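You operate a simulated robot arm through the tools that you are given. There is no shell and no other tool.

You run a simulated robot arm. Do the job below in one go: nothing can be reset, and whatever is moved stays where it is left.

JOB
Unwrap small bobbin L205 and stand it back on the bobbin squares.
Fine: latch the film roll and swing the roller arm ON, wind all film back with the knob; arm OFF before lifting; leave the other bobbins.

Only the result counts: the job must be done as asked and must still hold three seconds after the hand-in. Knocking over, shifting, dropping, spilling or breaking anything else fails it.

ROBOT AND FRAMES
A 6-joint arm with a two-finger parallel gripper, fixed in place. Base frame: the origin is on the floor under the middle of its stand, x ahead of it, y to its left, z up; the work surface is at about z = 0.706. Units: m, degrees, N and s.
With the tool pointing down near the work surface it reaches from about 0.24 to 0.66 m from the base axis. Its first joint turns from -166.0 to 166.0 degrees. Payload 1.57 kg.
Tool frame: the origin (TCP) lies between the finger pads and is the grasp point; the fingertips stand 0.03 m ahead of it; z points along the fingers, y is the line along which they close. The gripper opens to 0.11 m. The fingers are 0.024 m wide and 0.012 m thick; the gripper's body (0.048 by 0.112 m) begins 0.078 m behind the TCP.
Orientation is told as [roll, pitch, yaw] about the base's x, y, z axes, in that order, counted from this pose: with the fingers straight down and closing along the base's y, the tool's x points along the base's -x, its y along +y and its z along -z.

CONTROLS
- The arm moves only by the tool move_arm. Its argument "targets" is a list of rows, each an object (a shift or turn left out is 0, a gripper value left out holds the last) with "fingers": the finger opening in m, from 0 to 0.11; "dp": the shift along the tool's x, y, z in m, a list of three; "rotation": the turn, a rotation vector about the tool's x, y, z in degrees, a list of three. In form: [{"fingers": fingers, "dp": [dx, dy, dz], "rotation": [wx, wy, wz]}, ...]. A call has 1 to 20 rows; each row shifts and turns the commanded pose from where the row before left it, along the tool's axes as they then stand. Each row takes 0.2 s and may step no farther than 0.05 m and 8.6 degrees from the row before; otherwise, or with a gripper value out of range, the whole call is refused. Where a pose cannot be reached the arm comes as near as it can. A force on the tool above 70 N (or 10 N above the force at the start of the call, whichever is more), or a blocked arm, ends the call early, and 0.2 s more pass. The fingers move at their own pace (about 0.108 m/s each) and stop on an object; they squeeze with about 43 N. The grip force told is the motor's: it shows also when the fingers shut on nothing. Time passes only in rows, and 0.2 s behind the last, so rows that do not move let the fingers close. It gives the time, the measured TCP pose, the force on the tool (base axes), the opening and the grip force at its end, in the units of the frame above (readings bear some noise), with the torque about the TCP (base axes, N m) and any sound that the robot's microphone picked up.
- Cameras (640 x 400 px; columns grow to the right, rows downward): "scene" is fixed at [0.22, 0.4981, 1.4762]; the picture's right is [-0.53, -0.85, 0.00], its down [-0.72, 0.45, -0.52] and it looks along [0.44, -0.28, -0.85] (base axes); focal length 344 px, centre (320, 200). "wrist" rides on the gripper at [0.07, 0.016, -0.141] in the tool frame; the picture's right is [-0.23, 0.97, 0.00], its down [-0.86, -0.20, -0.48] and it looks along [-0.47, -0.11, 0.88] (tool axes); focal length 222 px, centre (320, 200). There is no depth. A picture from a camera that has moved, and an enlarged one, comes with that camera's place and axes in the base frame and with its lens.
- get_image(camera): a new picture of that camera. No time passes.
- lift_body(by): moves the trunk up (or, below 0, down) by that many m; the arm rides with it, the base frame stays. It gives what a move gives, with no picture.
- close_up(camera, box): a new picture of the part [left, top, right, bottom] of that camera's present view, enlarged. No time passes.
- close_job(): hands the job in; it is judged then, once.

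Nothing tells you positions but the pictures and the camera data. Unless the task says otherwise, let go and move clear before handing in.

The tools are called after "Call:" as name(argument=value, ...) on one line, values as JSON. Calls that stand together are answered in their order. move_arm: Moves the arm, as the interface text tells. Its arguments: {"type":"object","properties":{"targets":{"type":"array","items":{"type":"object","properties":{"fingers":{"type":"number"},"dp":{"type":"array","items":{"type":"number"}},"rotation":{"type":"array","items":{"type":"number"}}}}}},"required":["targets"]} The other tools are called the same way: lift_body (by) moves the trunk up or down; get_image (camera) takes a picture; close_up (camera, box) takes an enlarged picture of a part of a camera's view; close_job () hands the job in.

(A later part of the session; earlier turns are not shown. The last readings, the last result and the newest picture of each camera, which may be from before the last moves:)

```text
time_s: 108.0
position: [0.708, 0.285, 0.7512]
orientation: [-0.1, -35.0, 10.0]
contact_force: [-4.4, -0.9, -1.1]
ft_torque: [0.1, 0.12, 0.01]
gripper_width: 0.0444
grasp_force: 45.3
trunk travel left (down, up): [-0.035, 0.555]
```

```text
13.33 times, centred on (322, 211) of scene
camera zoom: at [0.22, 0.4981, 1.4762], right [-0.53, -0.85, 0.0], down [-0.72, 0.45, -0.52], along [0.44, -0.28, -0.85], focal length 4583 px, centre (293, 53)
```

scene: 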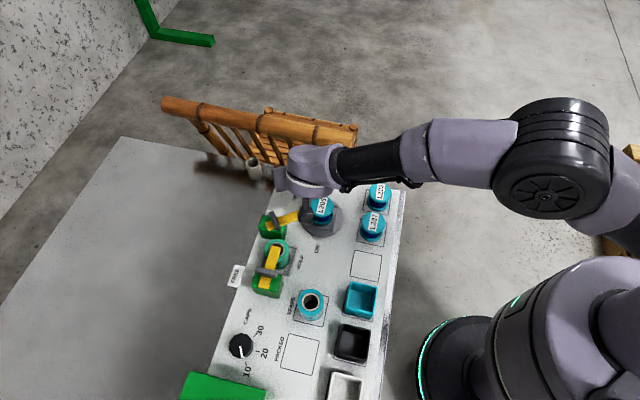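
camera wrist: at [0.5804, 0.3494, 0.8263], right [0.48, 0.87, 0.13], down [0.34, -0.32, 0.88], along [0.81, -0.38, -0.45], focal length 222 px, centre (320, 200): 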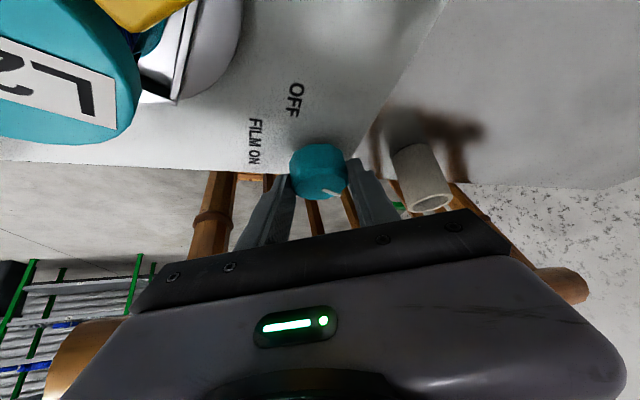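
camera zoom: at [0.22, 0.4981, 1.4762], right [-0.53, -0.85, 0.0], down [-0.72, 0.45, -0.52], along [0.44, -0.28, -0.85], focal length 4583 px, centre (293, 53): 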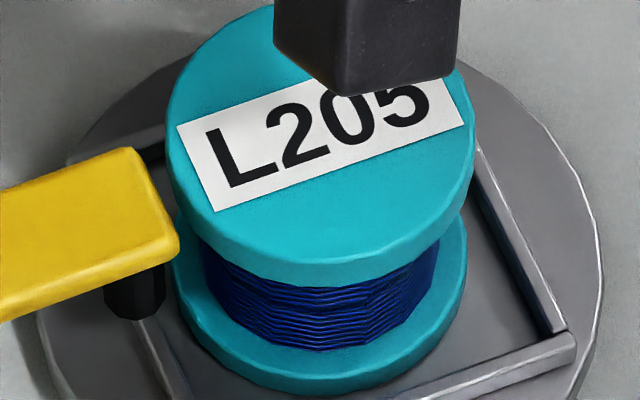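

All visible film is gone now. To be sure none remains below the last visible panel, I'll make further counter-clockwise strokes while watching that nothing reappears.

Call:
move_arm(targets=[{"fingers": 0.06}, {"dp": [-0.0005, -0.0003, 0.0004]}, {"dp": [0, 0.00134, 0], "rotation": [4.02, 0, 5.73]}, {"dp": [0, 0.00134, 0], "rotation": [4.02, 0, 5.73]}, {"dp": [0, 0.00134, 0], "rotation": [4.02, 0, 5.73]}, {"dp": [0, 0.00134, 0], "rotation": [4.02, 0, 5.73]}, {"dp": [0, 0, 0]}, {"fingers": 0.0}, {"dp": [0, 0, 0]}, {"dp": [0, 0, 0]}, {"dp": [0, -0.00134, 0], "rotation": [-4.02, 0, -5.73]}, {"dp": [0, -0.00134, 0], "rotation": [-4.02, 0, -5.73]}, {"dp": [0, -0.00134, 0], "rotation": [-4.02, 0, -5.73]}, {"dp": [0, -0.00134, 0], "rotation": [-4.02, 0, -5.73]}, {"dp": [0, 0, 0]}])

Call:
close_up(camera="scene", box=[302, 196, 342, 226])

Call:
move_arm(targets=[{"fingers": 0.06}, {"dp": [-0.0005, -0.0003, 0.0004]}, {"dp": [0, 0.00134, 0], "rotation": [4.02, 0, 5.73]}, {"dp": [0, 0.00134, 0], "rotation": [4.02, 0, 5.73]}, {"dp": [0, 0.00134, 0], "rotation": [4.02, 0, 5.73]}, {"dp": [0, 0.00134, 0], "rotation": [4.02, 0, 5.73]}, {"dp": [0, 0, 0]}, {"fingers": 0.0}, {"dp": [0, 0, 0]}, {"dp": [0, 0, 0]}, {"dp": [0, -0.00134, 0], "rotation": [-4.02, 0, -5.73]}, {"dp": [0, -0.00134, 0], "rotation": [-4.02, 0, -5.73]}, {"dp": [0, -0.00134, 0], "rotation": [-4.02, 0, -5.73]}, {"dp": [0, -0.00134, 0], "rotation": [-4.02, 0, -5.73]}, {"dp": [0, 0, 0]}])

Call:
close_up(camera="scene", box=[302, 196, 342, 226])

```text
time_s: 111.2
position: [0.7093, 0.2851, 0.7521]
orientation: [0.0, -35.1, 10.0]
contact_force: [6.0, -3.4, 4.8]
ft_torque: [-0.33, -0.27, 0.0]
gripper_width: 0.0445
grasp_force: 45.3
trunk travel left (down, up): [-0.035, 0.555]
```

```text
13.33 times, centred on (322, 211) of scene
camera zoom: at [0.22, 0.4981, 1.4762], right [-0.53, -0.85, 0.0], down [-0.72, 0.45, -0.52], along [0.44, -0.28, -0.85], focal length 4583 px, centre (293, 53)
```

zoom: 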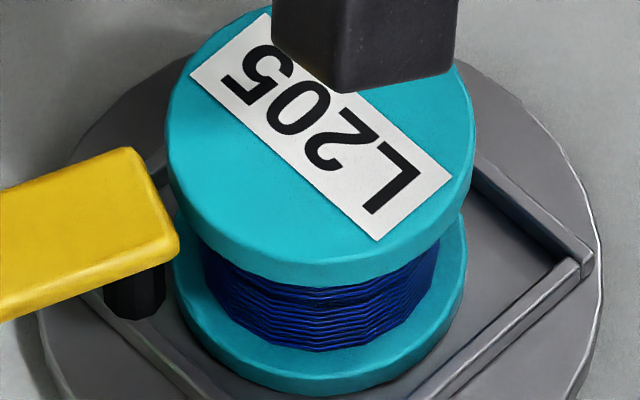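

```text
time_s: 114.4
position: [0.7085, 0.2844, 0.7521]
orientation: [0.1, -35.1, 10.0]
contact_force: [3.4, 1.5, 9.6]
ft_torque: [0.03, -0.17, 0.0]
gripper_width: 0.0447
grasp_force: 44.8
trunk travel left (down, up): [-0.035, 0.555]
```

```text
13.33 times, centred on (322, 211) of scene
camera zoom: at [0.22, 0.4981, 1.4762], right [-0.53, -0.85, 0.0], down [-0.72, 0.45, -0.52], along [0.44, -0.28, -0.85], focal length 4583 px, centre (293, 53)
```

zoom: 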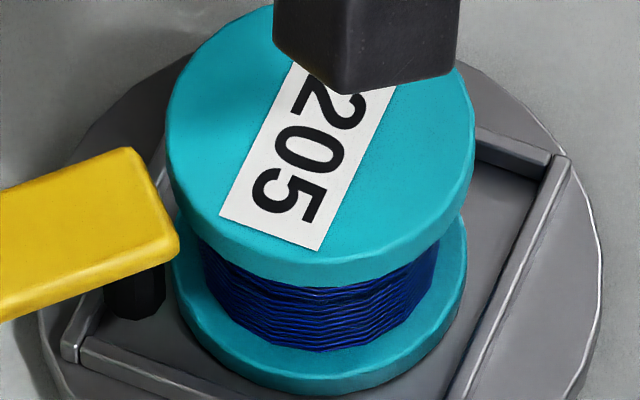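

Another 300° of winding shows only bare blue thread all round, so the film is fully wound back. I'll release the knob, retreat, and prepare to swing the roller arm OFF.

Call:
move_arm(targets=[{"fingers": 0.062}, {"dp": [0, 0, 0]}, {"dp": [0, 0, -0.03]}, {"dp": [0, 0, -0.03]}, {"dp": [0, 0, -0.03]}, {"dp": [0, 0, -0.04]}, {"dp": [0, 0, -0.04]}, {"dp": [0, 0, -0.04]}, {"dp": [0.041, -0.0, -0.028]}, {"rotation": [0, 7, 0]}, {"rotation": [0, 7, 0]}, {"rotation": [0, 7, 0]}, {"rotation": [0, 7, 0]}, {"rotation": [0, 7, 0]}, {"rotation": [0, 0, 8]}, {"rotation": [0, 0, 8], "fingers": 0.04}, {"dp": [0, 0, 0]}])

Call:
get_image(camera="wrist")

Call:
get_image(camera="scene")

```text
time_s: 118.0
position: [0.5408, 0.2546, 0.9217]
orientation: [0.0, -0.1, -6.2]
contact_force: [0.3, -0.6, 0.4]
ft_torque: [0.03, 0.0, 0.02]
gripper_width: 0.0401
grasp_force: 0.1
trunk travel left (down, up): [-0.035, 0.555]
```

```text
taken
camera wrist: at [0.4727, 0.2799, 1.0631], right [0.33, 0.94, 0.0], down [0.83, -0.29, 0.48], along [0.45, -0.16, -0.88], focal length 222 px, centre (320, 200)
```

wrist: 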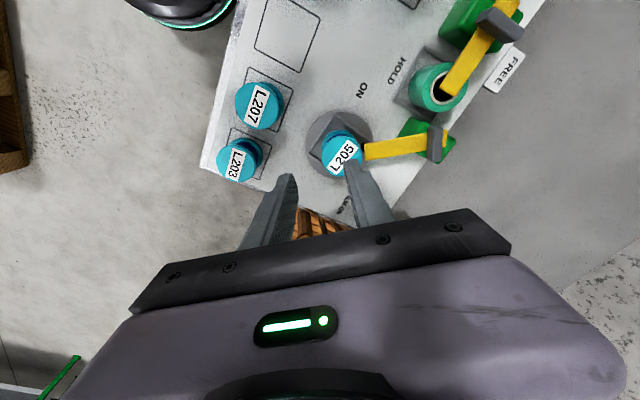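

```text
taken
```

scene: 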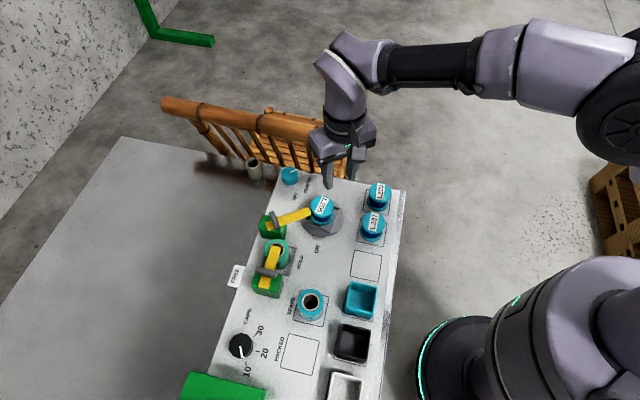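

The hand is vertical and clear. I'll measure the roller-arm handle's present angle from this view.

Call:
close_up(camera="wrist", box=[320, 90, 480, 190])

Call:
close_up(camera="scene", box=[245, 185, 355, 250])

```text
4.00 times, centred on (400, 140) of wrist
camera zoom: at [0.4727, 0.2799, 1.0631], right [0.33, 0.94, 0.0], down [0.83, -0.29, 0.48], along [0.45, -0.16, -0.88], focal length 888 px, centre (0, 440)
```

zoom: 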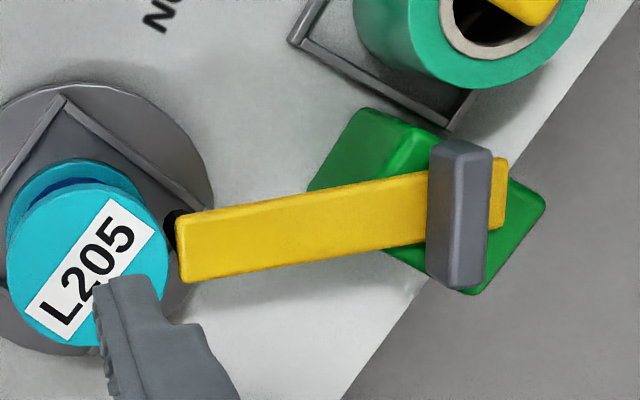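

```text
5.82 times, centred on (300, 218) of scene
camera zoom: at [0.22, 0.4981, 1.4762], right [-0.53, -0.85, 0.0], down [-0.72, 0.45, -0.52], along [0.44, -0.28, -0.85], focal length 2000 px, centre (436, 98)
```

zoom: 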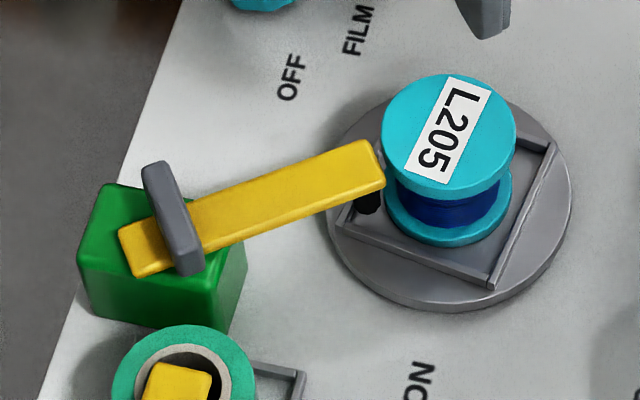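

The roller arm points at about −99° and its bar centre is still at (0.588, 0.392). I'll turn to match, lean 8°, and hover over it.

Call:
move_arm(targets=[{"rotation": [0, 0, 2.8]}, {"rotation": [-6.29, -4.95, 0]}, {"dp": [-0.005, 0.0338, 0.0147]}, {"dp": [-0.005, 0.0338, 0.0147]}, {"dp": [-0.005, 0.0338, 0.0147]}, {"dp": [-0.005, 0.0338, 0.0147]}, {"dp": [0, 0, 0]}])

Call:
get_image(camera="wrist")

Call:
close_up(camera="wrist", box=[250, 100, 410, 220])

```text
time_s: 119.6
position: [0.5879, 0.3901, 0.8809]
orientation: [6.2, -4.9, -9.2]
contact_force: [0.0, -0.3, -1.1]
ft_torque: [-0.01, -0.01, -0.01]
gripper_width: 0.04
grasp_force: 0.1
trunk travel left (down, up): [-0.035, 0.555]
```

```text
taken
camera wrist: at [0.5069, 0.4056, 1.0155], right [0.37, 0.92, 0.12], down [0.76, -0.38, 0.53], along [0.53, -0.1, -0.84], focal length 222 px, centre (320, 200)
```

wrist: 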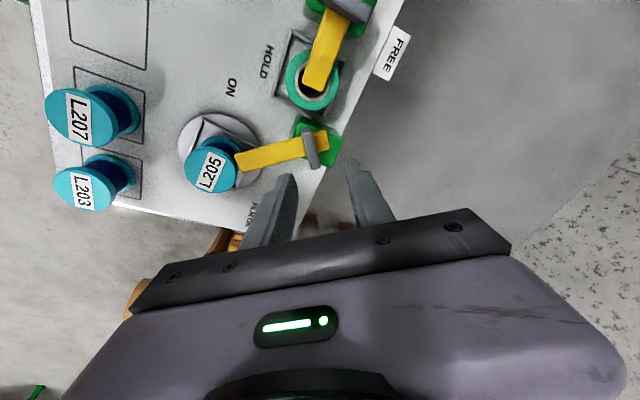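

```text
3.33 times, centred on (330, 160) of wrist
camera zoom: at [0.5069, 0.4056, 1.0155], right [0.37, 0.92, 0.12], down [0.76, -0.38, 0.53], along [0.53, -0.1, -0.84], focal length 740 px, centre (287, 333)
```

zoom: 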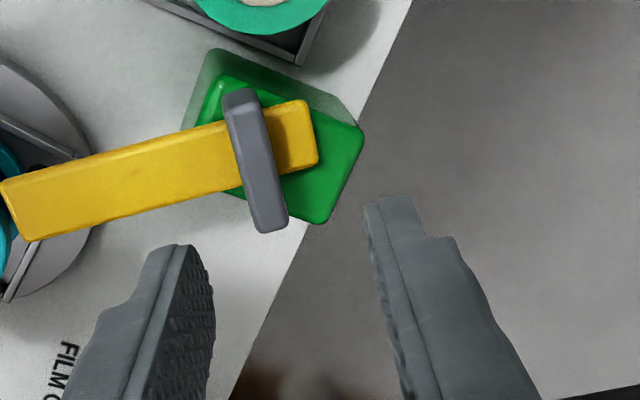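

The bar will be centred after the descent. I'll go down and close on it.

Call:
move_arm(targets=[{"dp": [0.0021, -0.003, 0.0246]}, {"dp": [0.0021, -0.003, 0.0246]}, {"dp": [0.0021, -0.003, 0.0242]}, {"dp": [0, 0, 0]}, {"fingers": 0.0}, {"dp": [0, 0, 0]}, {"dp": [0, 0, 0]}])

Call:
get_image(camera="wrist")

```text
time_s: 121.2
position: [0.5871, 0.3915, 0.8071]
orientation: [6.3, -5.0, -9.1]
contact_force: [2.9, 10.5, 0.6]
ft_torque: [-0.21, -0.02, 0.1]
gripper_width: 0.0132
grasp_force: 29.8
trunk travel left (down, up): [-0.035, 0.555]
```

```text
taken
camera wrist: at [0.5051, 0.4051, 0.9423], right [0.37, 0.92, 0.13], down [0.76, -0.38, 0.53], along [0.53, -0.1, -0.84], focal length 222 px, centre (320, 200)
```

wrist: 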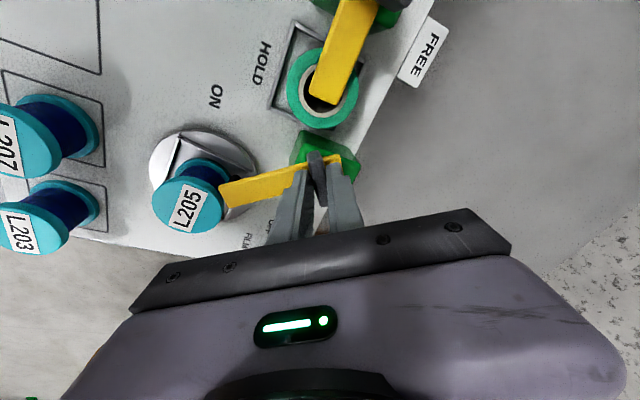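

The bar is gripped. I'll swing the roller arm back counter-clockwise toward OFF.

Call:
move_arm(targets=[{"rotation": [0, 0, -8]}, {"rotation": [0, 0, -8]}, {"rotation": [0, 0, -8]}, {"rotation": [0, 0, -8]}, {"dp": [0, 0, 0]}])

Call:
get_image(camera="wrist")

```text
time_s: 122.4
position: [0.5875, 0.3903, 0.8091]
orientation: [2.6, -7.5, 23.0]
contact_force: [-3.8, 1.1, 5.4]
ft_torque: [-0.56, 0.43, 0.01]
gripper_width: 0.0124
grasp_force: 29.2
trunk travel left (down, up): [-0.035, 0.555]
```

```text
taken
camera wrist: at [0.5013, 0.3652, 0.9385], right [-0.18, 0.98, 0.07], down [0.81, 0.1, 0.58], along [0.56, 0.16, -0.81], focal length 222 px, centre (320, 200)
```

wrist: 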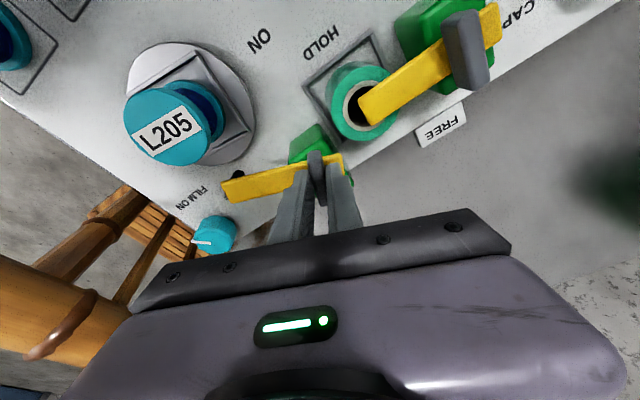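

Call:
move_arm(targets=[{"rotation": [0, 0, -8]}, {"rotation": [0, 0, -8]}, {"rotation": [0, 0, -8]}, {"rotation": [0, 0, -4]}, {"dp": [0, 0, 0]}])

Call:
get_image(camera="wrist")

```text
time_s: 123.6
position: [0.5869, 0.3886, 0.8083]
orientation: [-1.2, -8.0, 51.3]
contact_force: [-1.7, -3.7, 4.0]
ft_torque: [0.46, 0.08, -0.01]
gripper_width: 0.0118
grasp_force: 29.2
trunk travel left (down, up): [-0.035, 0.555]
```

```text
taken
camera wrist: at [0.5159, 0.3331, 0.9367], right [-0.62, 0.79, 0.01], down [0.64, 0.49, 0.6], along [0.46, 0.37, -0.8], focal length 222 px, centre (320, 200)
```

wrist: 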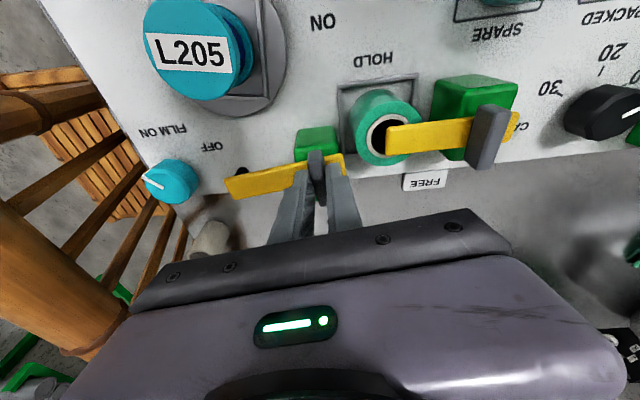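

The roller arm is back at its original OFF angle with no strain. I'll open, lift off, and check the whole panel.

Call:
move_arm(targets=[{"fingers": 0.036}, {"dp": [0, 0, 0]}, {"dp": [0, 0, -0.02]}, {"dp": [0, 0, -0.03]}, {"dp": [0, 0, -0.03]}, {"dp": [0.03, -0.02, -0.03]}, {"dp": [0.03, -0.03, -0.01]}, {"dp": [0, 0, 0]}])

Call:
get_image(camera="scene")

Call:
get_image(camera="wrist")

```text
time_s: 125.4
position: [0.5754, 0.2981, 0.919]
orientation: [-1.1, -7.9, 51.2]
contact_force: [-0.3, 0.6, -1.0]
ft_torque: [0.01, 0.04, -0.01]
gripper_width: 0.0359
grasp_force: 0.1
trunk travel left (down, up): [-0.035, 0.555]
```

```text
taken
```

scene: 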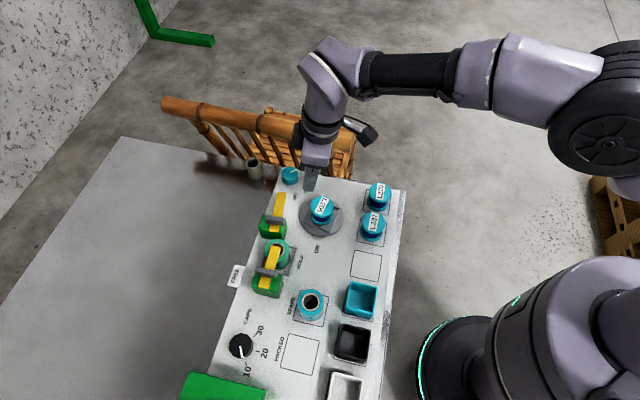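

```text
taken
camera wrist: at [0.5047, 0.2434, 1.0484], right [-0.62, 0.79, 0.01], down [0.64, 0.49, 0.6], along [0.46, 0.37, -0.8], focal length 222 px, centre (320, 200)
```

wrist: 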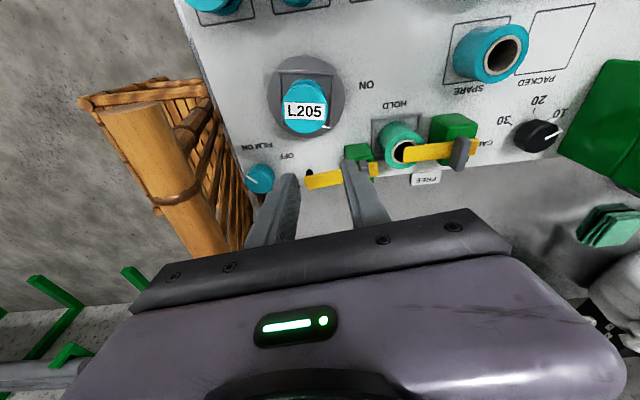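

The roller arm is OFF, the latch is on HOLD and the bobbin is bare. Now I'll bring the hand vertical above L205, turn it, and measure the bobbin and its tray for the lift.

Call:
move_arm(targets=[{"rotation": [-1.17, 7.91, 0]}, {"rotation": [0, 0, 8]}, {"rotation": [0, 0, 8]}, {"rotation": [0, 0, 8]}, {"rotation": [0, 0, 8]}, {"rotation": [0, 0, 8]}, {"rotation": [0, 0, 8]}, {"rotation": [0, 0, 8]}, {"rotation": [0, 0, 8]}, {"rotation": [0, 0, 8]}, {"rotation": [0, 0, 8]}, {"rotation": [0, 0, 8]}, {"rotation": [0, 0, 8]}, {"dp": [0, 0, 0], "fingers": 0.09}, {"dp": [0, 0, 0]}])

Call:
get_image(camera="wrist")

Call:
close_up(camera="scene", box=[240, 165, 400, 280])

```text
time_s: 128.6
position: [0.5768, 0.3012, 0.9187]
orientation: [0.0, 0.0, -44.9]
contact_force: [-0.6, 0.1, 0.5]
ft_torque: [0.0, 0.03, 0.0]
gripper_width: 0.0899
grasp_force: 0.1
trunk travel left (down, up): [-0.035, 0.555]
```

```text
taken
camera wrist: at [0.5379, 0.3624, 1.0587], right [0.85, 0.53, 0.0], down [0.46, -0.75, 0.48], along [0.25, -0.41, -0.88], focal length 222 px, centre (320, 200)
```

wrist: 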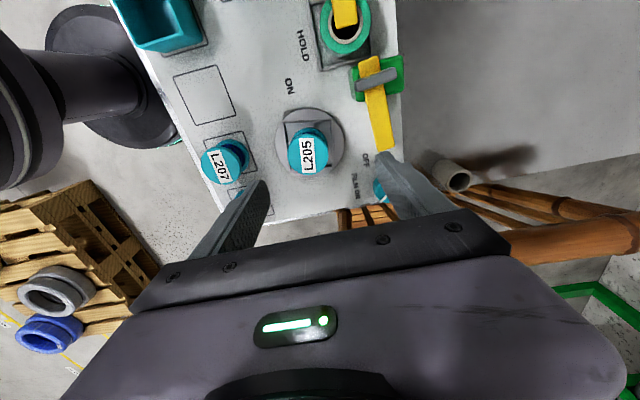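

```text
3.48 times, centred on (320, 222) of scene
camera zoom: at [0.22, 0.4981, 1.4762], right [-0.53, -0.85, 0.0], down [-0.72, 0.45, -0.52], along [0.44, -0.28, -0.85], focal length 1196 px, centre (320, 122)
```

zoom: 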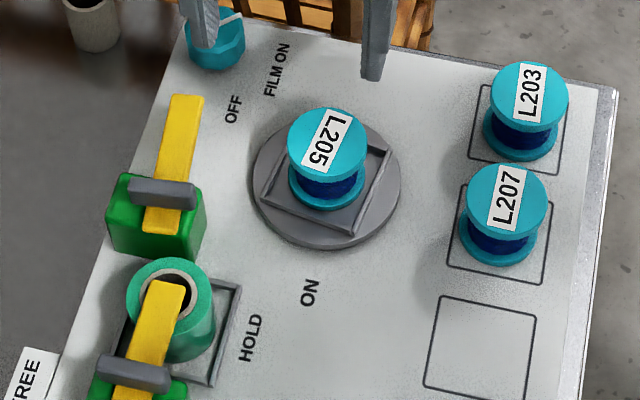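

Everything looks as intended: arm OFF, latch HOLD, L205 bare. I'll zoom in on the bobbin and tray from above.

Call:
close_up(camera="wrist", box=[260, 90, 360, 190])

Call:
close_up(camera="wrist", box=[150, 40, 290, 200])

```text
4.00 times, centred on (310, 140) of wrist
camera zoom: at [0.5379, 0.3624, 1.0587], right [0.85, 0.53, 0.0], down [0.46, -0.75, 0.48], along [0.25, -0.41, -0.88], focal length 888 px, centre (360, 440)
```

zoom: 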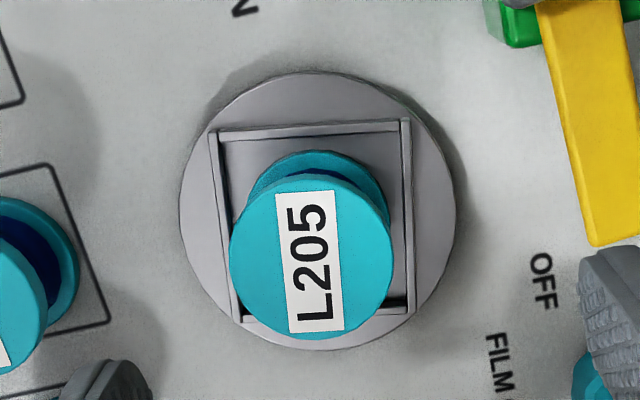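

```text
2.50 times, centred on (220, 120) of wrist
camera zoom: at [0.5379, 0.3624, 1.0587], right [0.85, 0.53, 0.0], down [0.46, -0.75, 0.48], along [0.25, -0.41, -0.88], focal length 555 px, centre (570, 400)
```

zoom: 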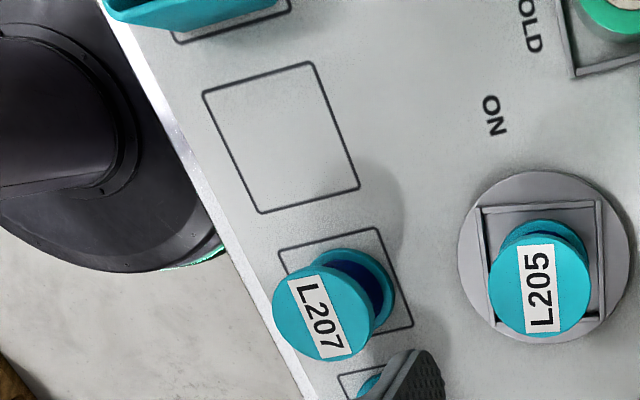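

The bobbin axis is about (0.569, 0.281) with its top at about 0.78. I'll move directly over it and check the centring before going down.

Call:
move_arm(targets=[{"dp": [-0.0043, -0.0097, 0.029], "fingers": 0.078}, {"dp": [-0.0044, -0.0096, 0.0297]}, {"dp": [0, 0, 0]}])

Call:
close_up(camera="wrist", box=[230, 70, 410, 230])

Call:
close_up(camera="scene", box=[270, 165, 370, 240])

```text
time_s: 129.4
position: [0.5682, 0.2809, 0.8575]
orientation: [0.0, 0.0, -45.0]
contact_force: [0.5, 0.7, 0.1]
ft_torque: [0.01, 0.02, 0.0]
gripper_width: 0.0778
grasp_force: 0.1
trunk travel left (down, up): [-0.035, 0.555]
```

```text
2.50 times, centred on (320, 150) of wrist
camera zoom: at [0.5297, 0.342, 0.9989], right [0.85, 0.53, 0.0], down [0.47, -0.74, 0.48], along [0.25, -0.41, -0.88], focal length 555 px, centre (320, 325)
```

zoom: 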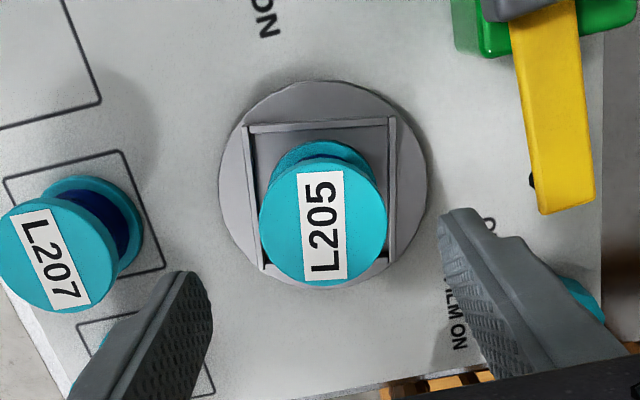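

```text
5.33 times, centred on (320, 202) of scene
camera zoom: at [0.22, 0.4981, 1.4762], right [-0.53, -0.85, 0.0], down [-0.72, 0.45, -0.52], along [0.44, -0.28, -0.85], focal length 1833 px, centre (320, 187)
```

zoom: 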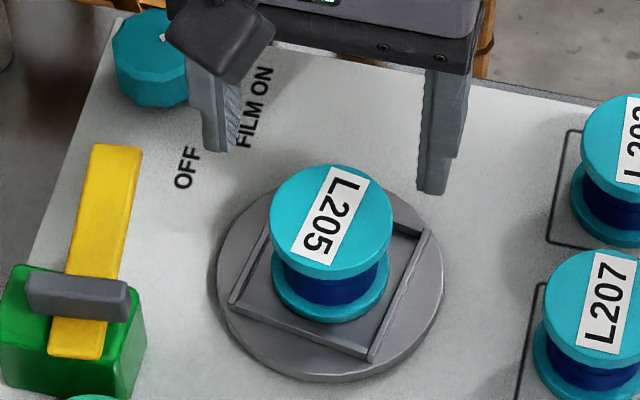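

The bobbin is centred under the hand within about a millimetre. I'll descend so the pads meet the top flange, fingertips above the tray ledge, and close.

Call:
move_arm(targets=[{"dp": [0, 0, 0.03]}, {"dp": [0, 0, 0.03]}, {"dp": [0, 0, 0.0245]}, {"dp": [0, 0, 0]}])

Call:
close_up(camera="scene", box=[270, 165, 370, 240])

Call:
get_image(camera="wrist")

```text
time_s: 130.4
position: [0.5686, 0.2824, 0.7748]
orientation: [0.0, 0.0, -45.0]
contact_force: [0.0, -0.4, -0.2]
ft_torque: [-0.01, -0.02, 0.01]
gripper_width: 0.0778
grasp_force: 0.0
trunk travel left (down, up): [-0.035, 0.555]
```

```text
5.33 times, centred on (320, 202) of scene
camera zoom: at [0.22, 0.4981, 1.4762], right [-0.53, -0.85, 0.0], down [-0.72, 0.45, -0.52], along [0.44, -0.28, -0.85], focal length 1833 px, centre (320, 187)
```

zoom: 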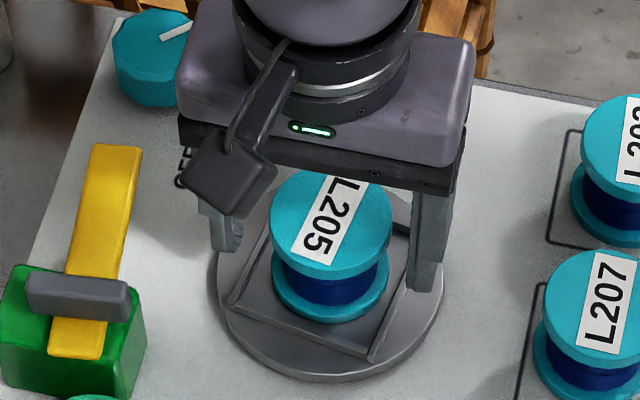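

```text
taken
camera wrist: at [0.5298, 0.3429, 0.915], right [0.85, 0.53, 0.0], down [0.47, -0.74, 0.48], along [0.25, -0.41, -0.88], focal length 222 px, centre (320, 200)
```

wrist: 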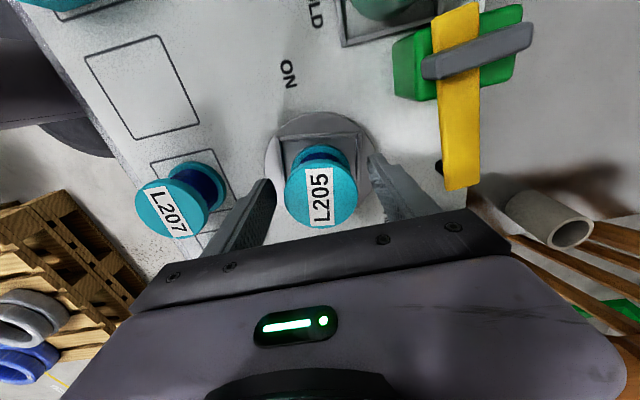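

The fingers straddle the flange. I'll close and check the grip.

Call:
move_arm(targets=[{"fingers": 0.0}, {"dp": [0, 0, 0]}, {"dp": [0, 0, 0]}, {"dp": [0, 0, 0]}])

Call:
close_up(camera="scene", box=[270, 165, 370, 240])

```text
time_s: 131.4
position: [0.5688, 0.2806, 0.7737]
orientation: [0.1, 0.0, -44.9]
contact_force: [0.1, -1.0, -0.2]
ft_torque: [0.03, -0.02, 0.01]
gripper_width: 0.0544
grasp_force: 42.7
trunk travel left (down, up): [-0.035, 0.555]
```

```text
5.33 times, centred on (320, 202) of scene
camera zoom: at [0.22, 0.4981, 1.4762], right [-0.53, -0.85, 0.0], down [-0.72, 0.45, -0.52], along [0.44, -0.28, -0.85], focal length 1833 px, centre (320, 187)
```

zoom: 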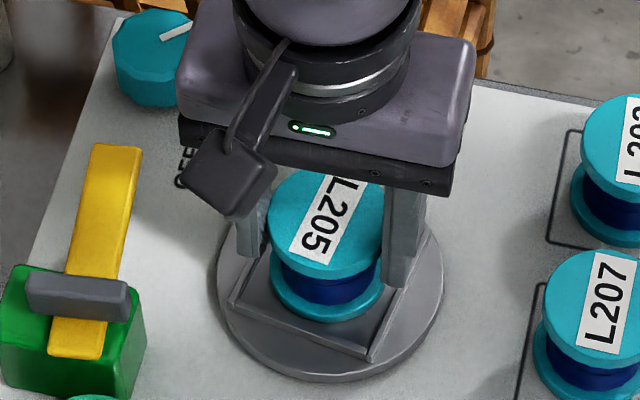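

L205 is held at the flange (0.054 m). I'll lift it straight up out of the tray and check it hangs upright.

Call:
move_arm(targets=[{"dp": [0, 0, -0.01]}, {"dp": [0, 0, -0.02]}, {"dp": [0, 0, -0.03]}, {"dp": [0, 0, -0.03]}, {"dp": [0, 0, -0.02]}, {"dp": [0, 0, 0]}])

Call:
get_image(camera="scene")

Call:
get_image(camera="wrist")

```text
time_s: 132.8
position: [0.5686, 0.28, 0.8845]
orientation: [0.0, 0.1, -44.9]
contact_force: [-0.5, 0.0, -0.8]
ft_torque: [0.01, -0.02, 0.04]
gripper_width: 0.0001
grasp_force: 20.8
trunk travel left (down, up): [-0.035, 0.555]
```

```text
taken
```

scene: 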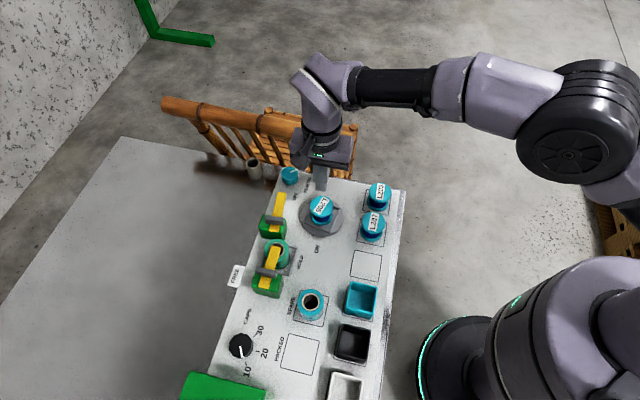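

```text
taken
camera wrist: at [0.5293, 0.3424, 1.0256], right [0.85, 0.53, 0.0], down [0.47, -0.74, 0.48], along [0.25, -0.41, -0.88], focal length 222 px, centre (320, 200)
```

wrist: 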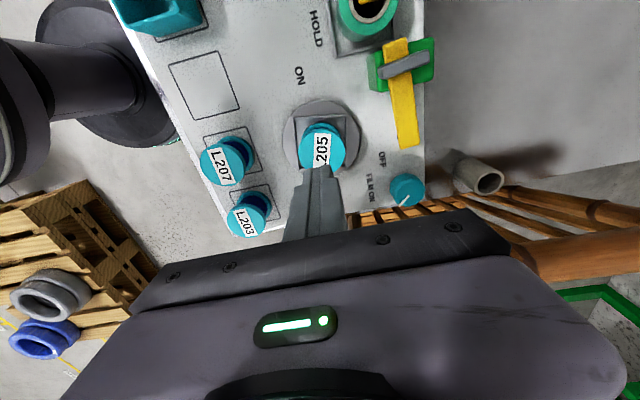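

The fingers slipped off: they closed on nothing and L205 is still standing in the tray. I'll check the bobbin's state closely before trying a deeper grip.

Call:
close_up(camera="scene", box=[285, 180, 365, 240])

Call:
close_up(camera="wrist", box=[260, 80, 380, 190])

```text
6.67 times, centred on (325, 210) of scene
camera zoom: at [0.22, 0.4981, 1.4762], right [-0.53, -0.85, 0.0], down [-0.72, 0.45, -0.52], along [0.44, -0.28, -0.85], focal length 2291 px, centre (287, 133)
```

zoom: 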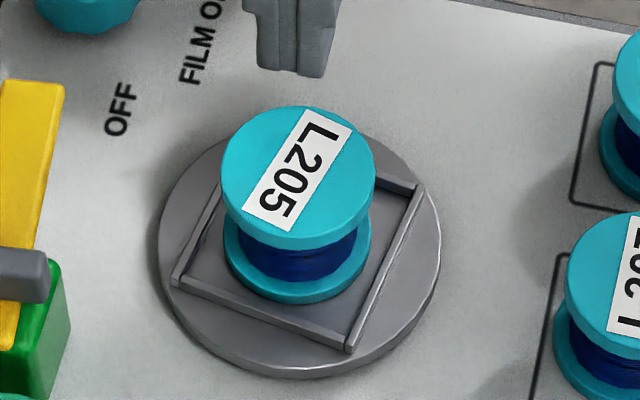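

```text
3.64 times, centred on (320, 135) of wrist
camera zoom: at [0.5293, 0.3424, 1.0256], right [0.85, 0.53, 0.0], down [0.47, -0.74, 0.48], along [0.25, -0.41, -0.88], focal length 808 px, centre (320, 436)
```

zoom: 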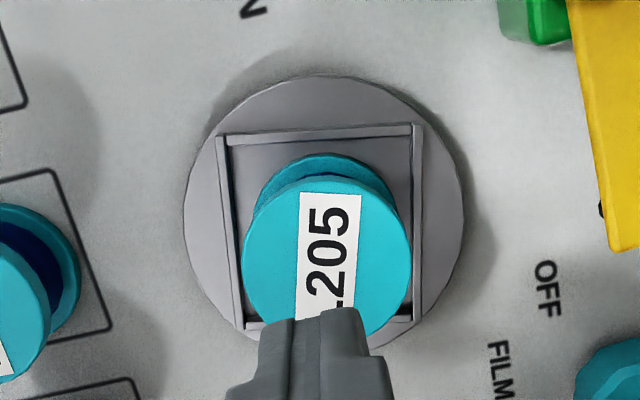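

L205 is upright in its tray, only nudged a few millimetres. I'll regrip a little lower and lift in small steps, watching the force to see whether it slips or is being held.

Call:
move_arm(targets=[{"fingers": 0.076}, {"dp": [0, 0.0016, 0]}, {"dp": [0, 0, 0.04]}, {"dp": [0, 0, 0.04]}, {"dp": [0, 0, 0.03]}, {"dp": [0, 0, 0]}])

Call:
move_arm(targets=[{"dp": [0, 0, 0.004]}, {"dp": [0, 0, 0.003]}, {"dp": [0, 0, 0]}])

Call:
move_arm(targets=[{"fingers": 0.0}, {"dp": [0, 0, 0]}, {"dp": [0, 0, 0]}, {"dp": [0, 0, 0]}])

Call:
close_up(camera="scene", box=[285, 180, 365, 240])

```text
time_s: 134.2
position: [0.5702, 0.2822, 0.7743]
orientation: [0.0, 0.1, -44.9]
contact_force: [0.6, 0.2, -0.5]
ft_torque: [0.02, 0.02, 0.01]
gripper_width: 0.0761
grasp_force: 0.1
trunk travel left (down, up): [-0.035, 0.555]
```

```text
time_s: 135.0
position: [0.5689, 0.2818, 0.7684]
orientation: [0.0, 0.0, -45.0]
contact_force: [-0.4, 0.0, 1.1]
ft_torque: [0.02, -0.02, -0.02]
gripper_width: 0.0759
grasp_force: 0.0
trunk travel left (down, up): [-0.035, 0.555]
```

```text
time_s: 136.0
position: [0.5699, 0.2817, 0.769]
orientation: [-0.1, -0.1, -44.9]
contact_force: [0.9, 0.6, -0.5]
ft_torque: [0.05, -0.04, 0.01]
gripper_width: 0.0536
grasp_force: 42.8
trunk travel left (down, up): [-0.035, 0.555]
```

```text
6.67 times, centred on (325, 210) of scene
camera zoom: at [0.22, 0.4981, 1.4762], right [-0.53, -0.85, 0.0], down [-0.72, 0.45, -0.52], along [0.44, -0.28, -0.85], focal length 2291 px, centre (287, 133)
```

zoom: 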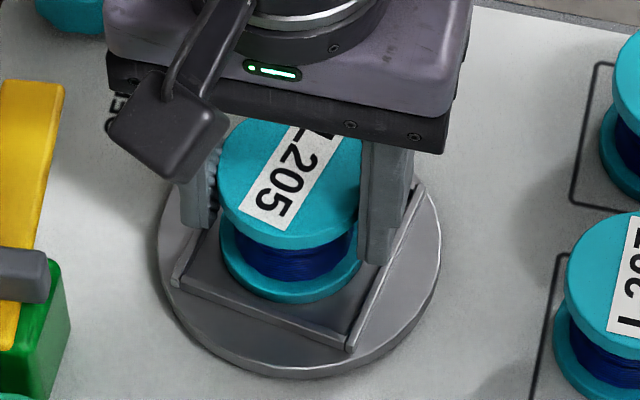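

Gripped again at 0.0536 m. I'll lift just a few millimetres and read the force.

Call:
move_arm(targets=[{"dp": [0, 0, -0.002]}, {"dp": [0, 0, -0.002]}, {"dp": [0, 0, 0]}])

Call:
move_arm(targets=[{"dp": [0, 0, -0.003]}, {"dp": [0, 0, -0.003]}, {"dp": [0, 0, 0]}])

Call:
close_up(camera="scene", box=[285, 180, 365, 240])

```text
time_s: 136.8
position: [0.5698, 0.2823, 0.7715]
orientation: [0.0, 0.1, -44.9]
contact_force: [-0.4, -0.2, -1.6]
ft_torque: [0.04, 0.01, 0.0]
gripper_width: 0.0534
grasp_force: 42.5
trunk travel left (down, up): [-0.035, 0.555]
```

```text
time_s: 137.6
position: [0.5709, 0.2813, 0.7778]
orientation: [-0.2, 0.1, -45.0]
contact_force: [0.0, 0.4, -1.9]
ft_torque: [-0.01, 0.01, 0.03]
gripper_width: 0.0533
grasp_force: 43.3
trunk travel left (down, up): [-0.035, 0.555]
```

```text
6.67 times, centred on (325, 210) of scene
camera zoom: at [0.22, 0.4981, 1.4762], right [-0.53, -0.85, 0.0], down [-0.72, 0.45, -0.52], along [0.44, -0.28, -0.85], focal length 2291 px, centre (287, 133)
```

zoom: 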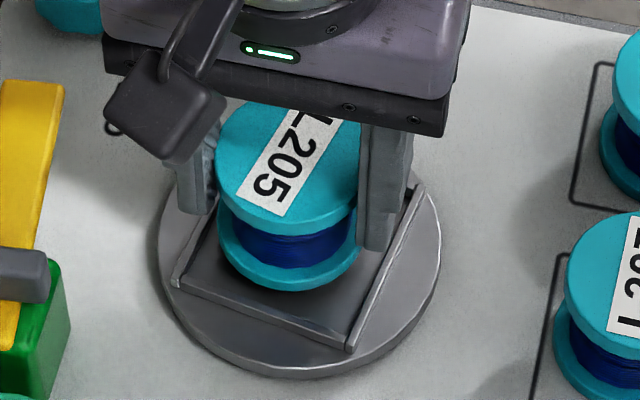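

This time it lifts with the hand and weighs only about 1.5–2 N. I'll continue upward gently and keep checking the grip width.

Call:
move_arm(targets=[{"dp": [0, 0, -0.005]}, {"dp": [0, 0, -0.006]}, {"dp": [0, 0, -0.006]}, {"dp": [0, 0, 0]}])

Call:
close_up(camera="scene", box=[285, 170, 365, 230])

Call:
get_image(camera="wrist")

```text
time_s: 138.6
position: [0.5703, 0.282, 0.7947]
orientation: [0.0, 0.0, -44.9]
contact_force: [-0.4, -0.9, -2.4]
ft_torque: [0.01, -0.02, 0.02]
gripper_width: 0.0534
grasp_force: 42.9
trunk travel left (down, up): [-0.035, 0.555]
```

```text
6.67 times, centred on (325, 200) of scene
camera zoom: at [0.22, 0.4981, 1.4762], right [-0.53, -0.85, 0.0], down [-0.72, 0.45, -0.52], along [0.44, -0.28, -0.85], focal length 2291 px, centre (287, 200)
```

zoom: 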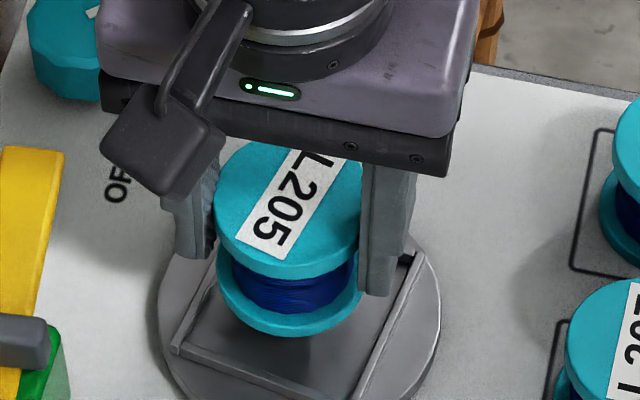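

```text
taken
camera wrist: at [0.5314, 0.3441, 0.9356], right [0.85, 0.53, 0.0], down [0.47, -0.74, 0.48], along [0.25, -0.41, -0.88], focal length 222 px, centre (320, 200)
```

wrist: 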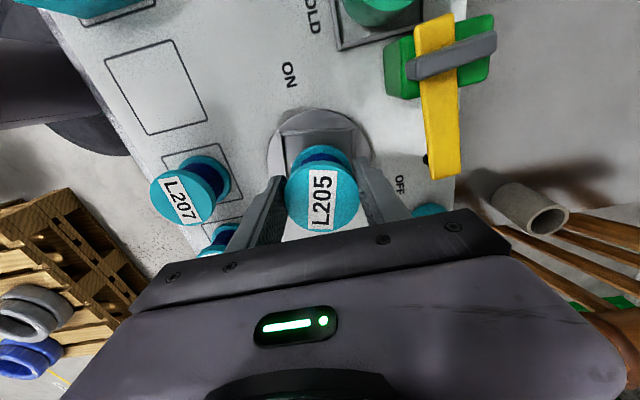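

L205 hangs securely. The empty square's centre works out to (0.409, 0.256) with the panel surface at about 0.706. I'll raise it a little more and carry it over that square.

Call:
move_arm(targets=[{"dp": [0, 0, -0.01]}, {"dp": [0, 0, -0.015]}, {"dp": [0, 0, -0.015]}, {"dp": [0, 0, -0.01]}, {"dp": [0.00923, -0.01325, 0]}, {"dp": [0.0138, -0.0199, 0]}, {"dp": [0.0138, -0.0199, 0]}, {"dp": [0.0138, -0.0199, 0]}, {"dp": [0.0138, -0.0199, 0]}, {"dp": [0.0138, -0.0199, 0]}, {"dp": [0.0138, -0.0199, 0]}, {"dp": [0, 0, 0]}])

Call:
get_image(camera="wrist")

Call:
get_image(camera="scene")

```text
time_s: 141.2
position: [0.4135, 0.2539, 0.8465]
orientation: [0.0, -0.1, -44.9]
contact_force: [0.9, 0.1, -1.9]
ft_torque: [-0.03, -0.01, 0.01]
gripper_width: 0.0534
grasp_force: 43.3
trunk travel left (down, up): [-0.035, 0.555]
```

```text
taken
camera wrist: at [0.3746, 0.3155, 0.9857], right [0.85, 0.53, 0.0], down [0.47, -0.74, 0.48], along [0.25, -0.41, -0.88], focal length 222 px, centre (320, 200)
```

wrist: 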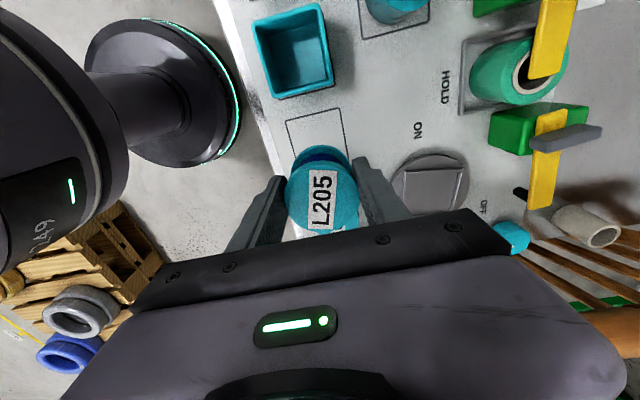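

```text
taken
```

scene: 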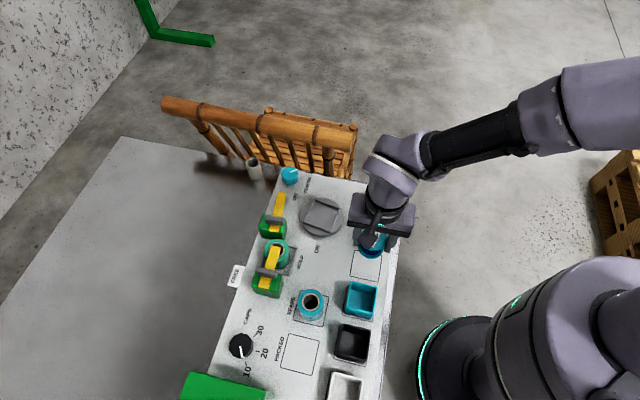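

L205 is over the empty square. I'll lower partway and compare its foot with the square outline from both cameras.

Call:
move_arm(targets=[{"dp": [0, 0, 0.02]}, {"dp": [0, 0, 0.02]}, {"dp": [0, 0, 0.02]}, {"dp": [0, 0, 0.01]}, {"dp": [0, 0, 0]}])

Call:
close_up(camera="scene", box=[330, 220, 410, 290])

Call:
close_up(camera="wrist", box=[250, 60, 390, 240])

```text
time_s: 142.4
position: [0.4119, 0.2525, 0.7749]
orientation: [0.0, 0.0, -44.9]
contact_force: [-0.1, -0.3, -2.0]
ft_torque: [0.0, 0.01, 0.02]
gripper_width: 0.0534
grasp_force: 42.6
trunk travel left (down, up): [-0.035, 0.555]
```

```text
5.71 times, centred on (370, 255) of scene
camera zoom: at [0.22, 0.4981, 1.4762], right [-0.53, -0.85, 0.0], down [-0.72, 0.45, -0.52], along [0.44, -0.28, -0.85], focal length 1964 px, centre (34, -114)
```

zoom: 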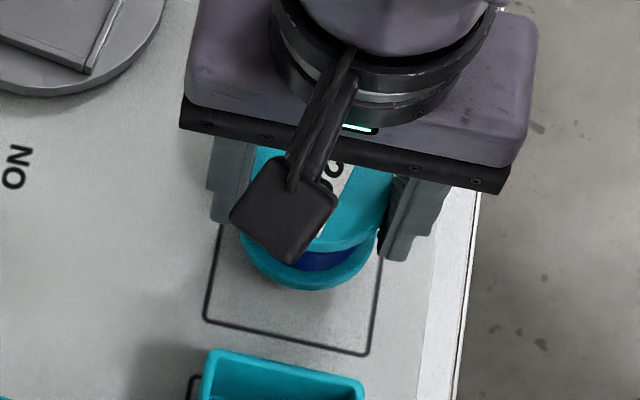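

```text
2.22 times, centred on (320, 150) of wrist
camera zoom: at [0.3734, 0.3147, 0.9155], right [0.85, 0.53, 0.0], down [0.47, -0.74, 0.48], along [0.25, -0.41, -0.88], focal length 494 px, centre (320, 311)
```

zoom: 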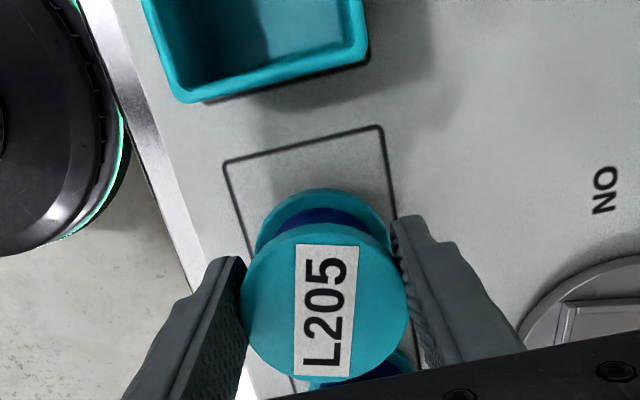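

The bobbin's foot is within about 2 mm of the square's centre. I'll nudge it and lower in small steps until the force shows it is standing.

Call:
move_arm(targets=[{"dp": [0.0013, -0.0008, 0.003]}, {"dp": [0, 0, 0.004]}, {"dp": [0, 0, 0.004]}, {"dp": [0, 0, 0]}])

Call:
move_arm(targets=[{"dp": [0, 0, 0.003]}, {"dp": [0, 0, 0]}])

Call:
close_up(camera="scene", box=[330, 220, 410, 290])

```text
time_s: 143.4
position: [0.4101, 0.2523, 0.7638]
orientation: [0.1, -0.1, -44.9]
contact_force: [-0.1, -0.4, -1.9]
ft_torque: [0.02, 0.03, -0.01]
gripper_width: 0.0533
grasp_force: 42.8
trunk travel left (down, up): [-0.035, 0.555]
```

```text
time_s: 144.0
position: [0.4095, 0.2538, 0.7612]
orientation: [0.0, 0.0, -44.9]
contact_force: [-0.6, -0.7, -1.8]
ft_torque: [0.03, 0.02, -0.03]
gripper_width: 0.0534
grasp_force: 42.9
trunk travel left (down, up): [-0.035, 0.555]
```

```text
5.71 times, centred on (370, 255) of scene
camera zoom: at [0.22, 0.4981, 1.4762], right [-0.53, -0.85, 0.0], down [-0.72, 0.45, -0.52], along [0.44, -0.28, -0.85], focal length 1964 px, centre (34, -114)
```

zoom: 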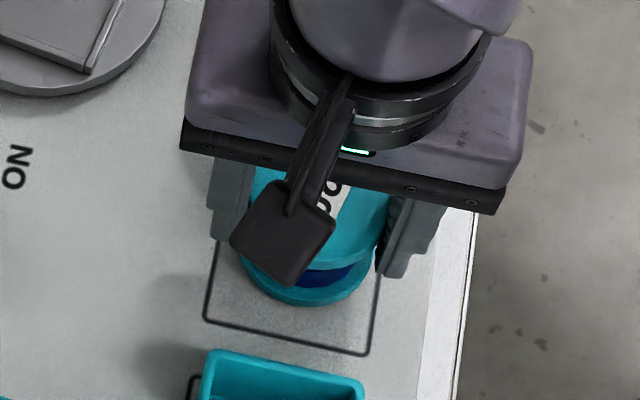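

The scene view suggests the bobbin is 3–4 mm toward the robot side, so I'll shift it about 3 mm in +y, then continue lowering in small steps.

Call:
move_arm(targets=[{"dp": [0.0021, 0.0021, 0.002]}, {"dp": [0, 0, 0.002]}, {"dp": [0, 0, 0]}])

Call:
move_arm(targets=[{"dp": [0, 0, 0.002]}, {"dp": [0, 0, 0]}])

Call:
move_arm(targets=[{"dp": [0, 0, 0.002]}, {"dp": [0, 0, 0]}])

Call:
close_up(camera="scene", box=[330, 220, 410, 290])

```text
time_s: 144.8
position: [0.4098, 0.256, 0.7564]
orientation: [0.1, 0.0, -44.9]
contact_force: [0.8, 0.4, -2.1]
ft_torque: [0.02, 0.03, 0.0]
gripper_width: 0.0534
grasp_force: 42.8
trunk travel left (down, up): [-0.035, 0.555]
```

```text
time_s: 145.4
position: [0.4095, 0.2564, 0.7554]
orientation: [0.1, -0.1, -44.9]
contact_force: [-0.5, -1.6, 13.7]
ft_torque: [-0.11, 0.17, -0.07]
gripper_width: 0.0534
grasp_force: 43.3
trunk travel left (down, up): [-0.035, 0.555]
```

```text
time_s: 146.0
position: [0.4097, 0.2564, 0.7556]
orientation: [0.3, 0.0, -45.0]
contact_force: [1.0, -0.2, 38.0]
ft_torque: [-0.15, -0.13, -0.07]
gripper_width: 0.0536
grasp_force: 43.1
trunk travel left (down, up): [-0.035, 0.555]
```

```text
5.71 times, centred on (370, 255) of scene
camera zoom: at [0.22, 0.4981, 1.4762], right [-0.53, -0.85, 0.0], down [-0.72, 0.45, -0.52], along [0.44, -0.28, -0.85], focal length 1964 px, centre (34, -114)
```

zoom: 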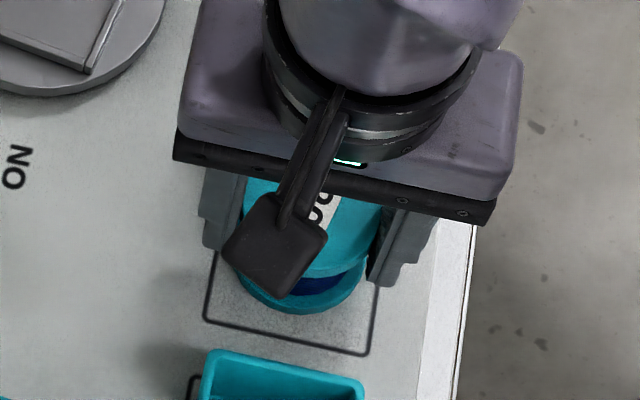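

The bobbin touched down (force up at z ≈ 0.7555). Before releasing, I'll ease the pressure and check its foot against the square from the wrist view.

Call:
move_arm(targets=[{"dp": [0, 0, -0.003]}, {"dp": [0, 0, 0]}])

Call:
close_up(camera="wrist", box=[250, 60, 390, 240])

Call:
close_up(camera="scene", box=[345, 235, 395, 275])

```text
time_s: 146.6
position: [0.4103, 0.2557, 0.7544]
orientation: [0.0, 0.1, -44.9]
contact_force: [2.8, 3.8, 10.7]
ft_torque: [0.23, -0.49, 0.09]
gripper_width: 0.0534
grasp_force: 42.7
trunk travel left (down, up): [-0.035, 0.555]
```

```text
2.22 times, centred on (320, 150) of wrist
camera zoom: at [0.3713, 0.3178, 0.8963], right [0.85, 0.53, 0.0], down [0.47, -0.74, 0.48], along [0.25, -0.41, -0.88], focal length 494 px, centre (320, 311)
```

zoom: 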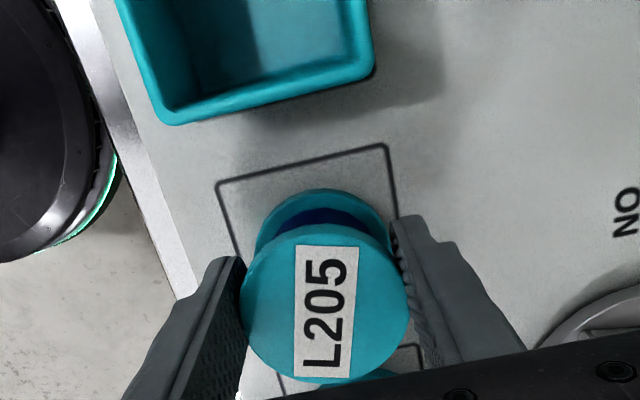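

```text
10.00 times, centred on (370, 255) of scene
camera zoom: at [0.22, 0.4981, 1.4762], right [-0.53, -0.85, 0.0], down [-0.72, 0.45, -0.52], along [0.44, -0.28, -0.85], focal length 3437 px, centre (-180, -350)
```

zoom: 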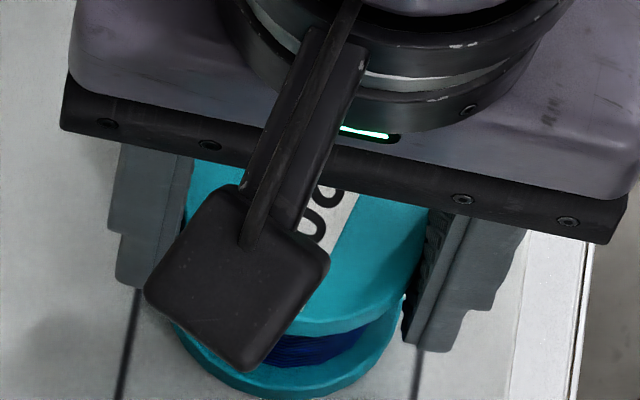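

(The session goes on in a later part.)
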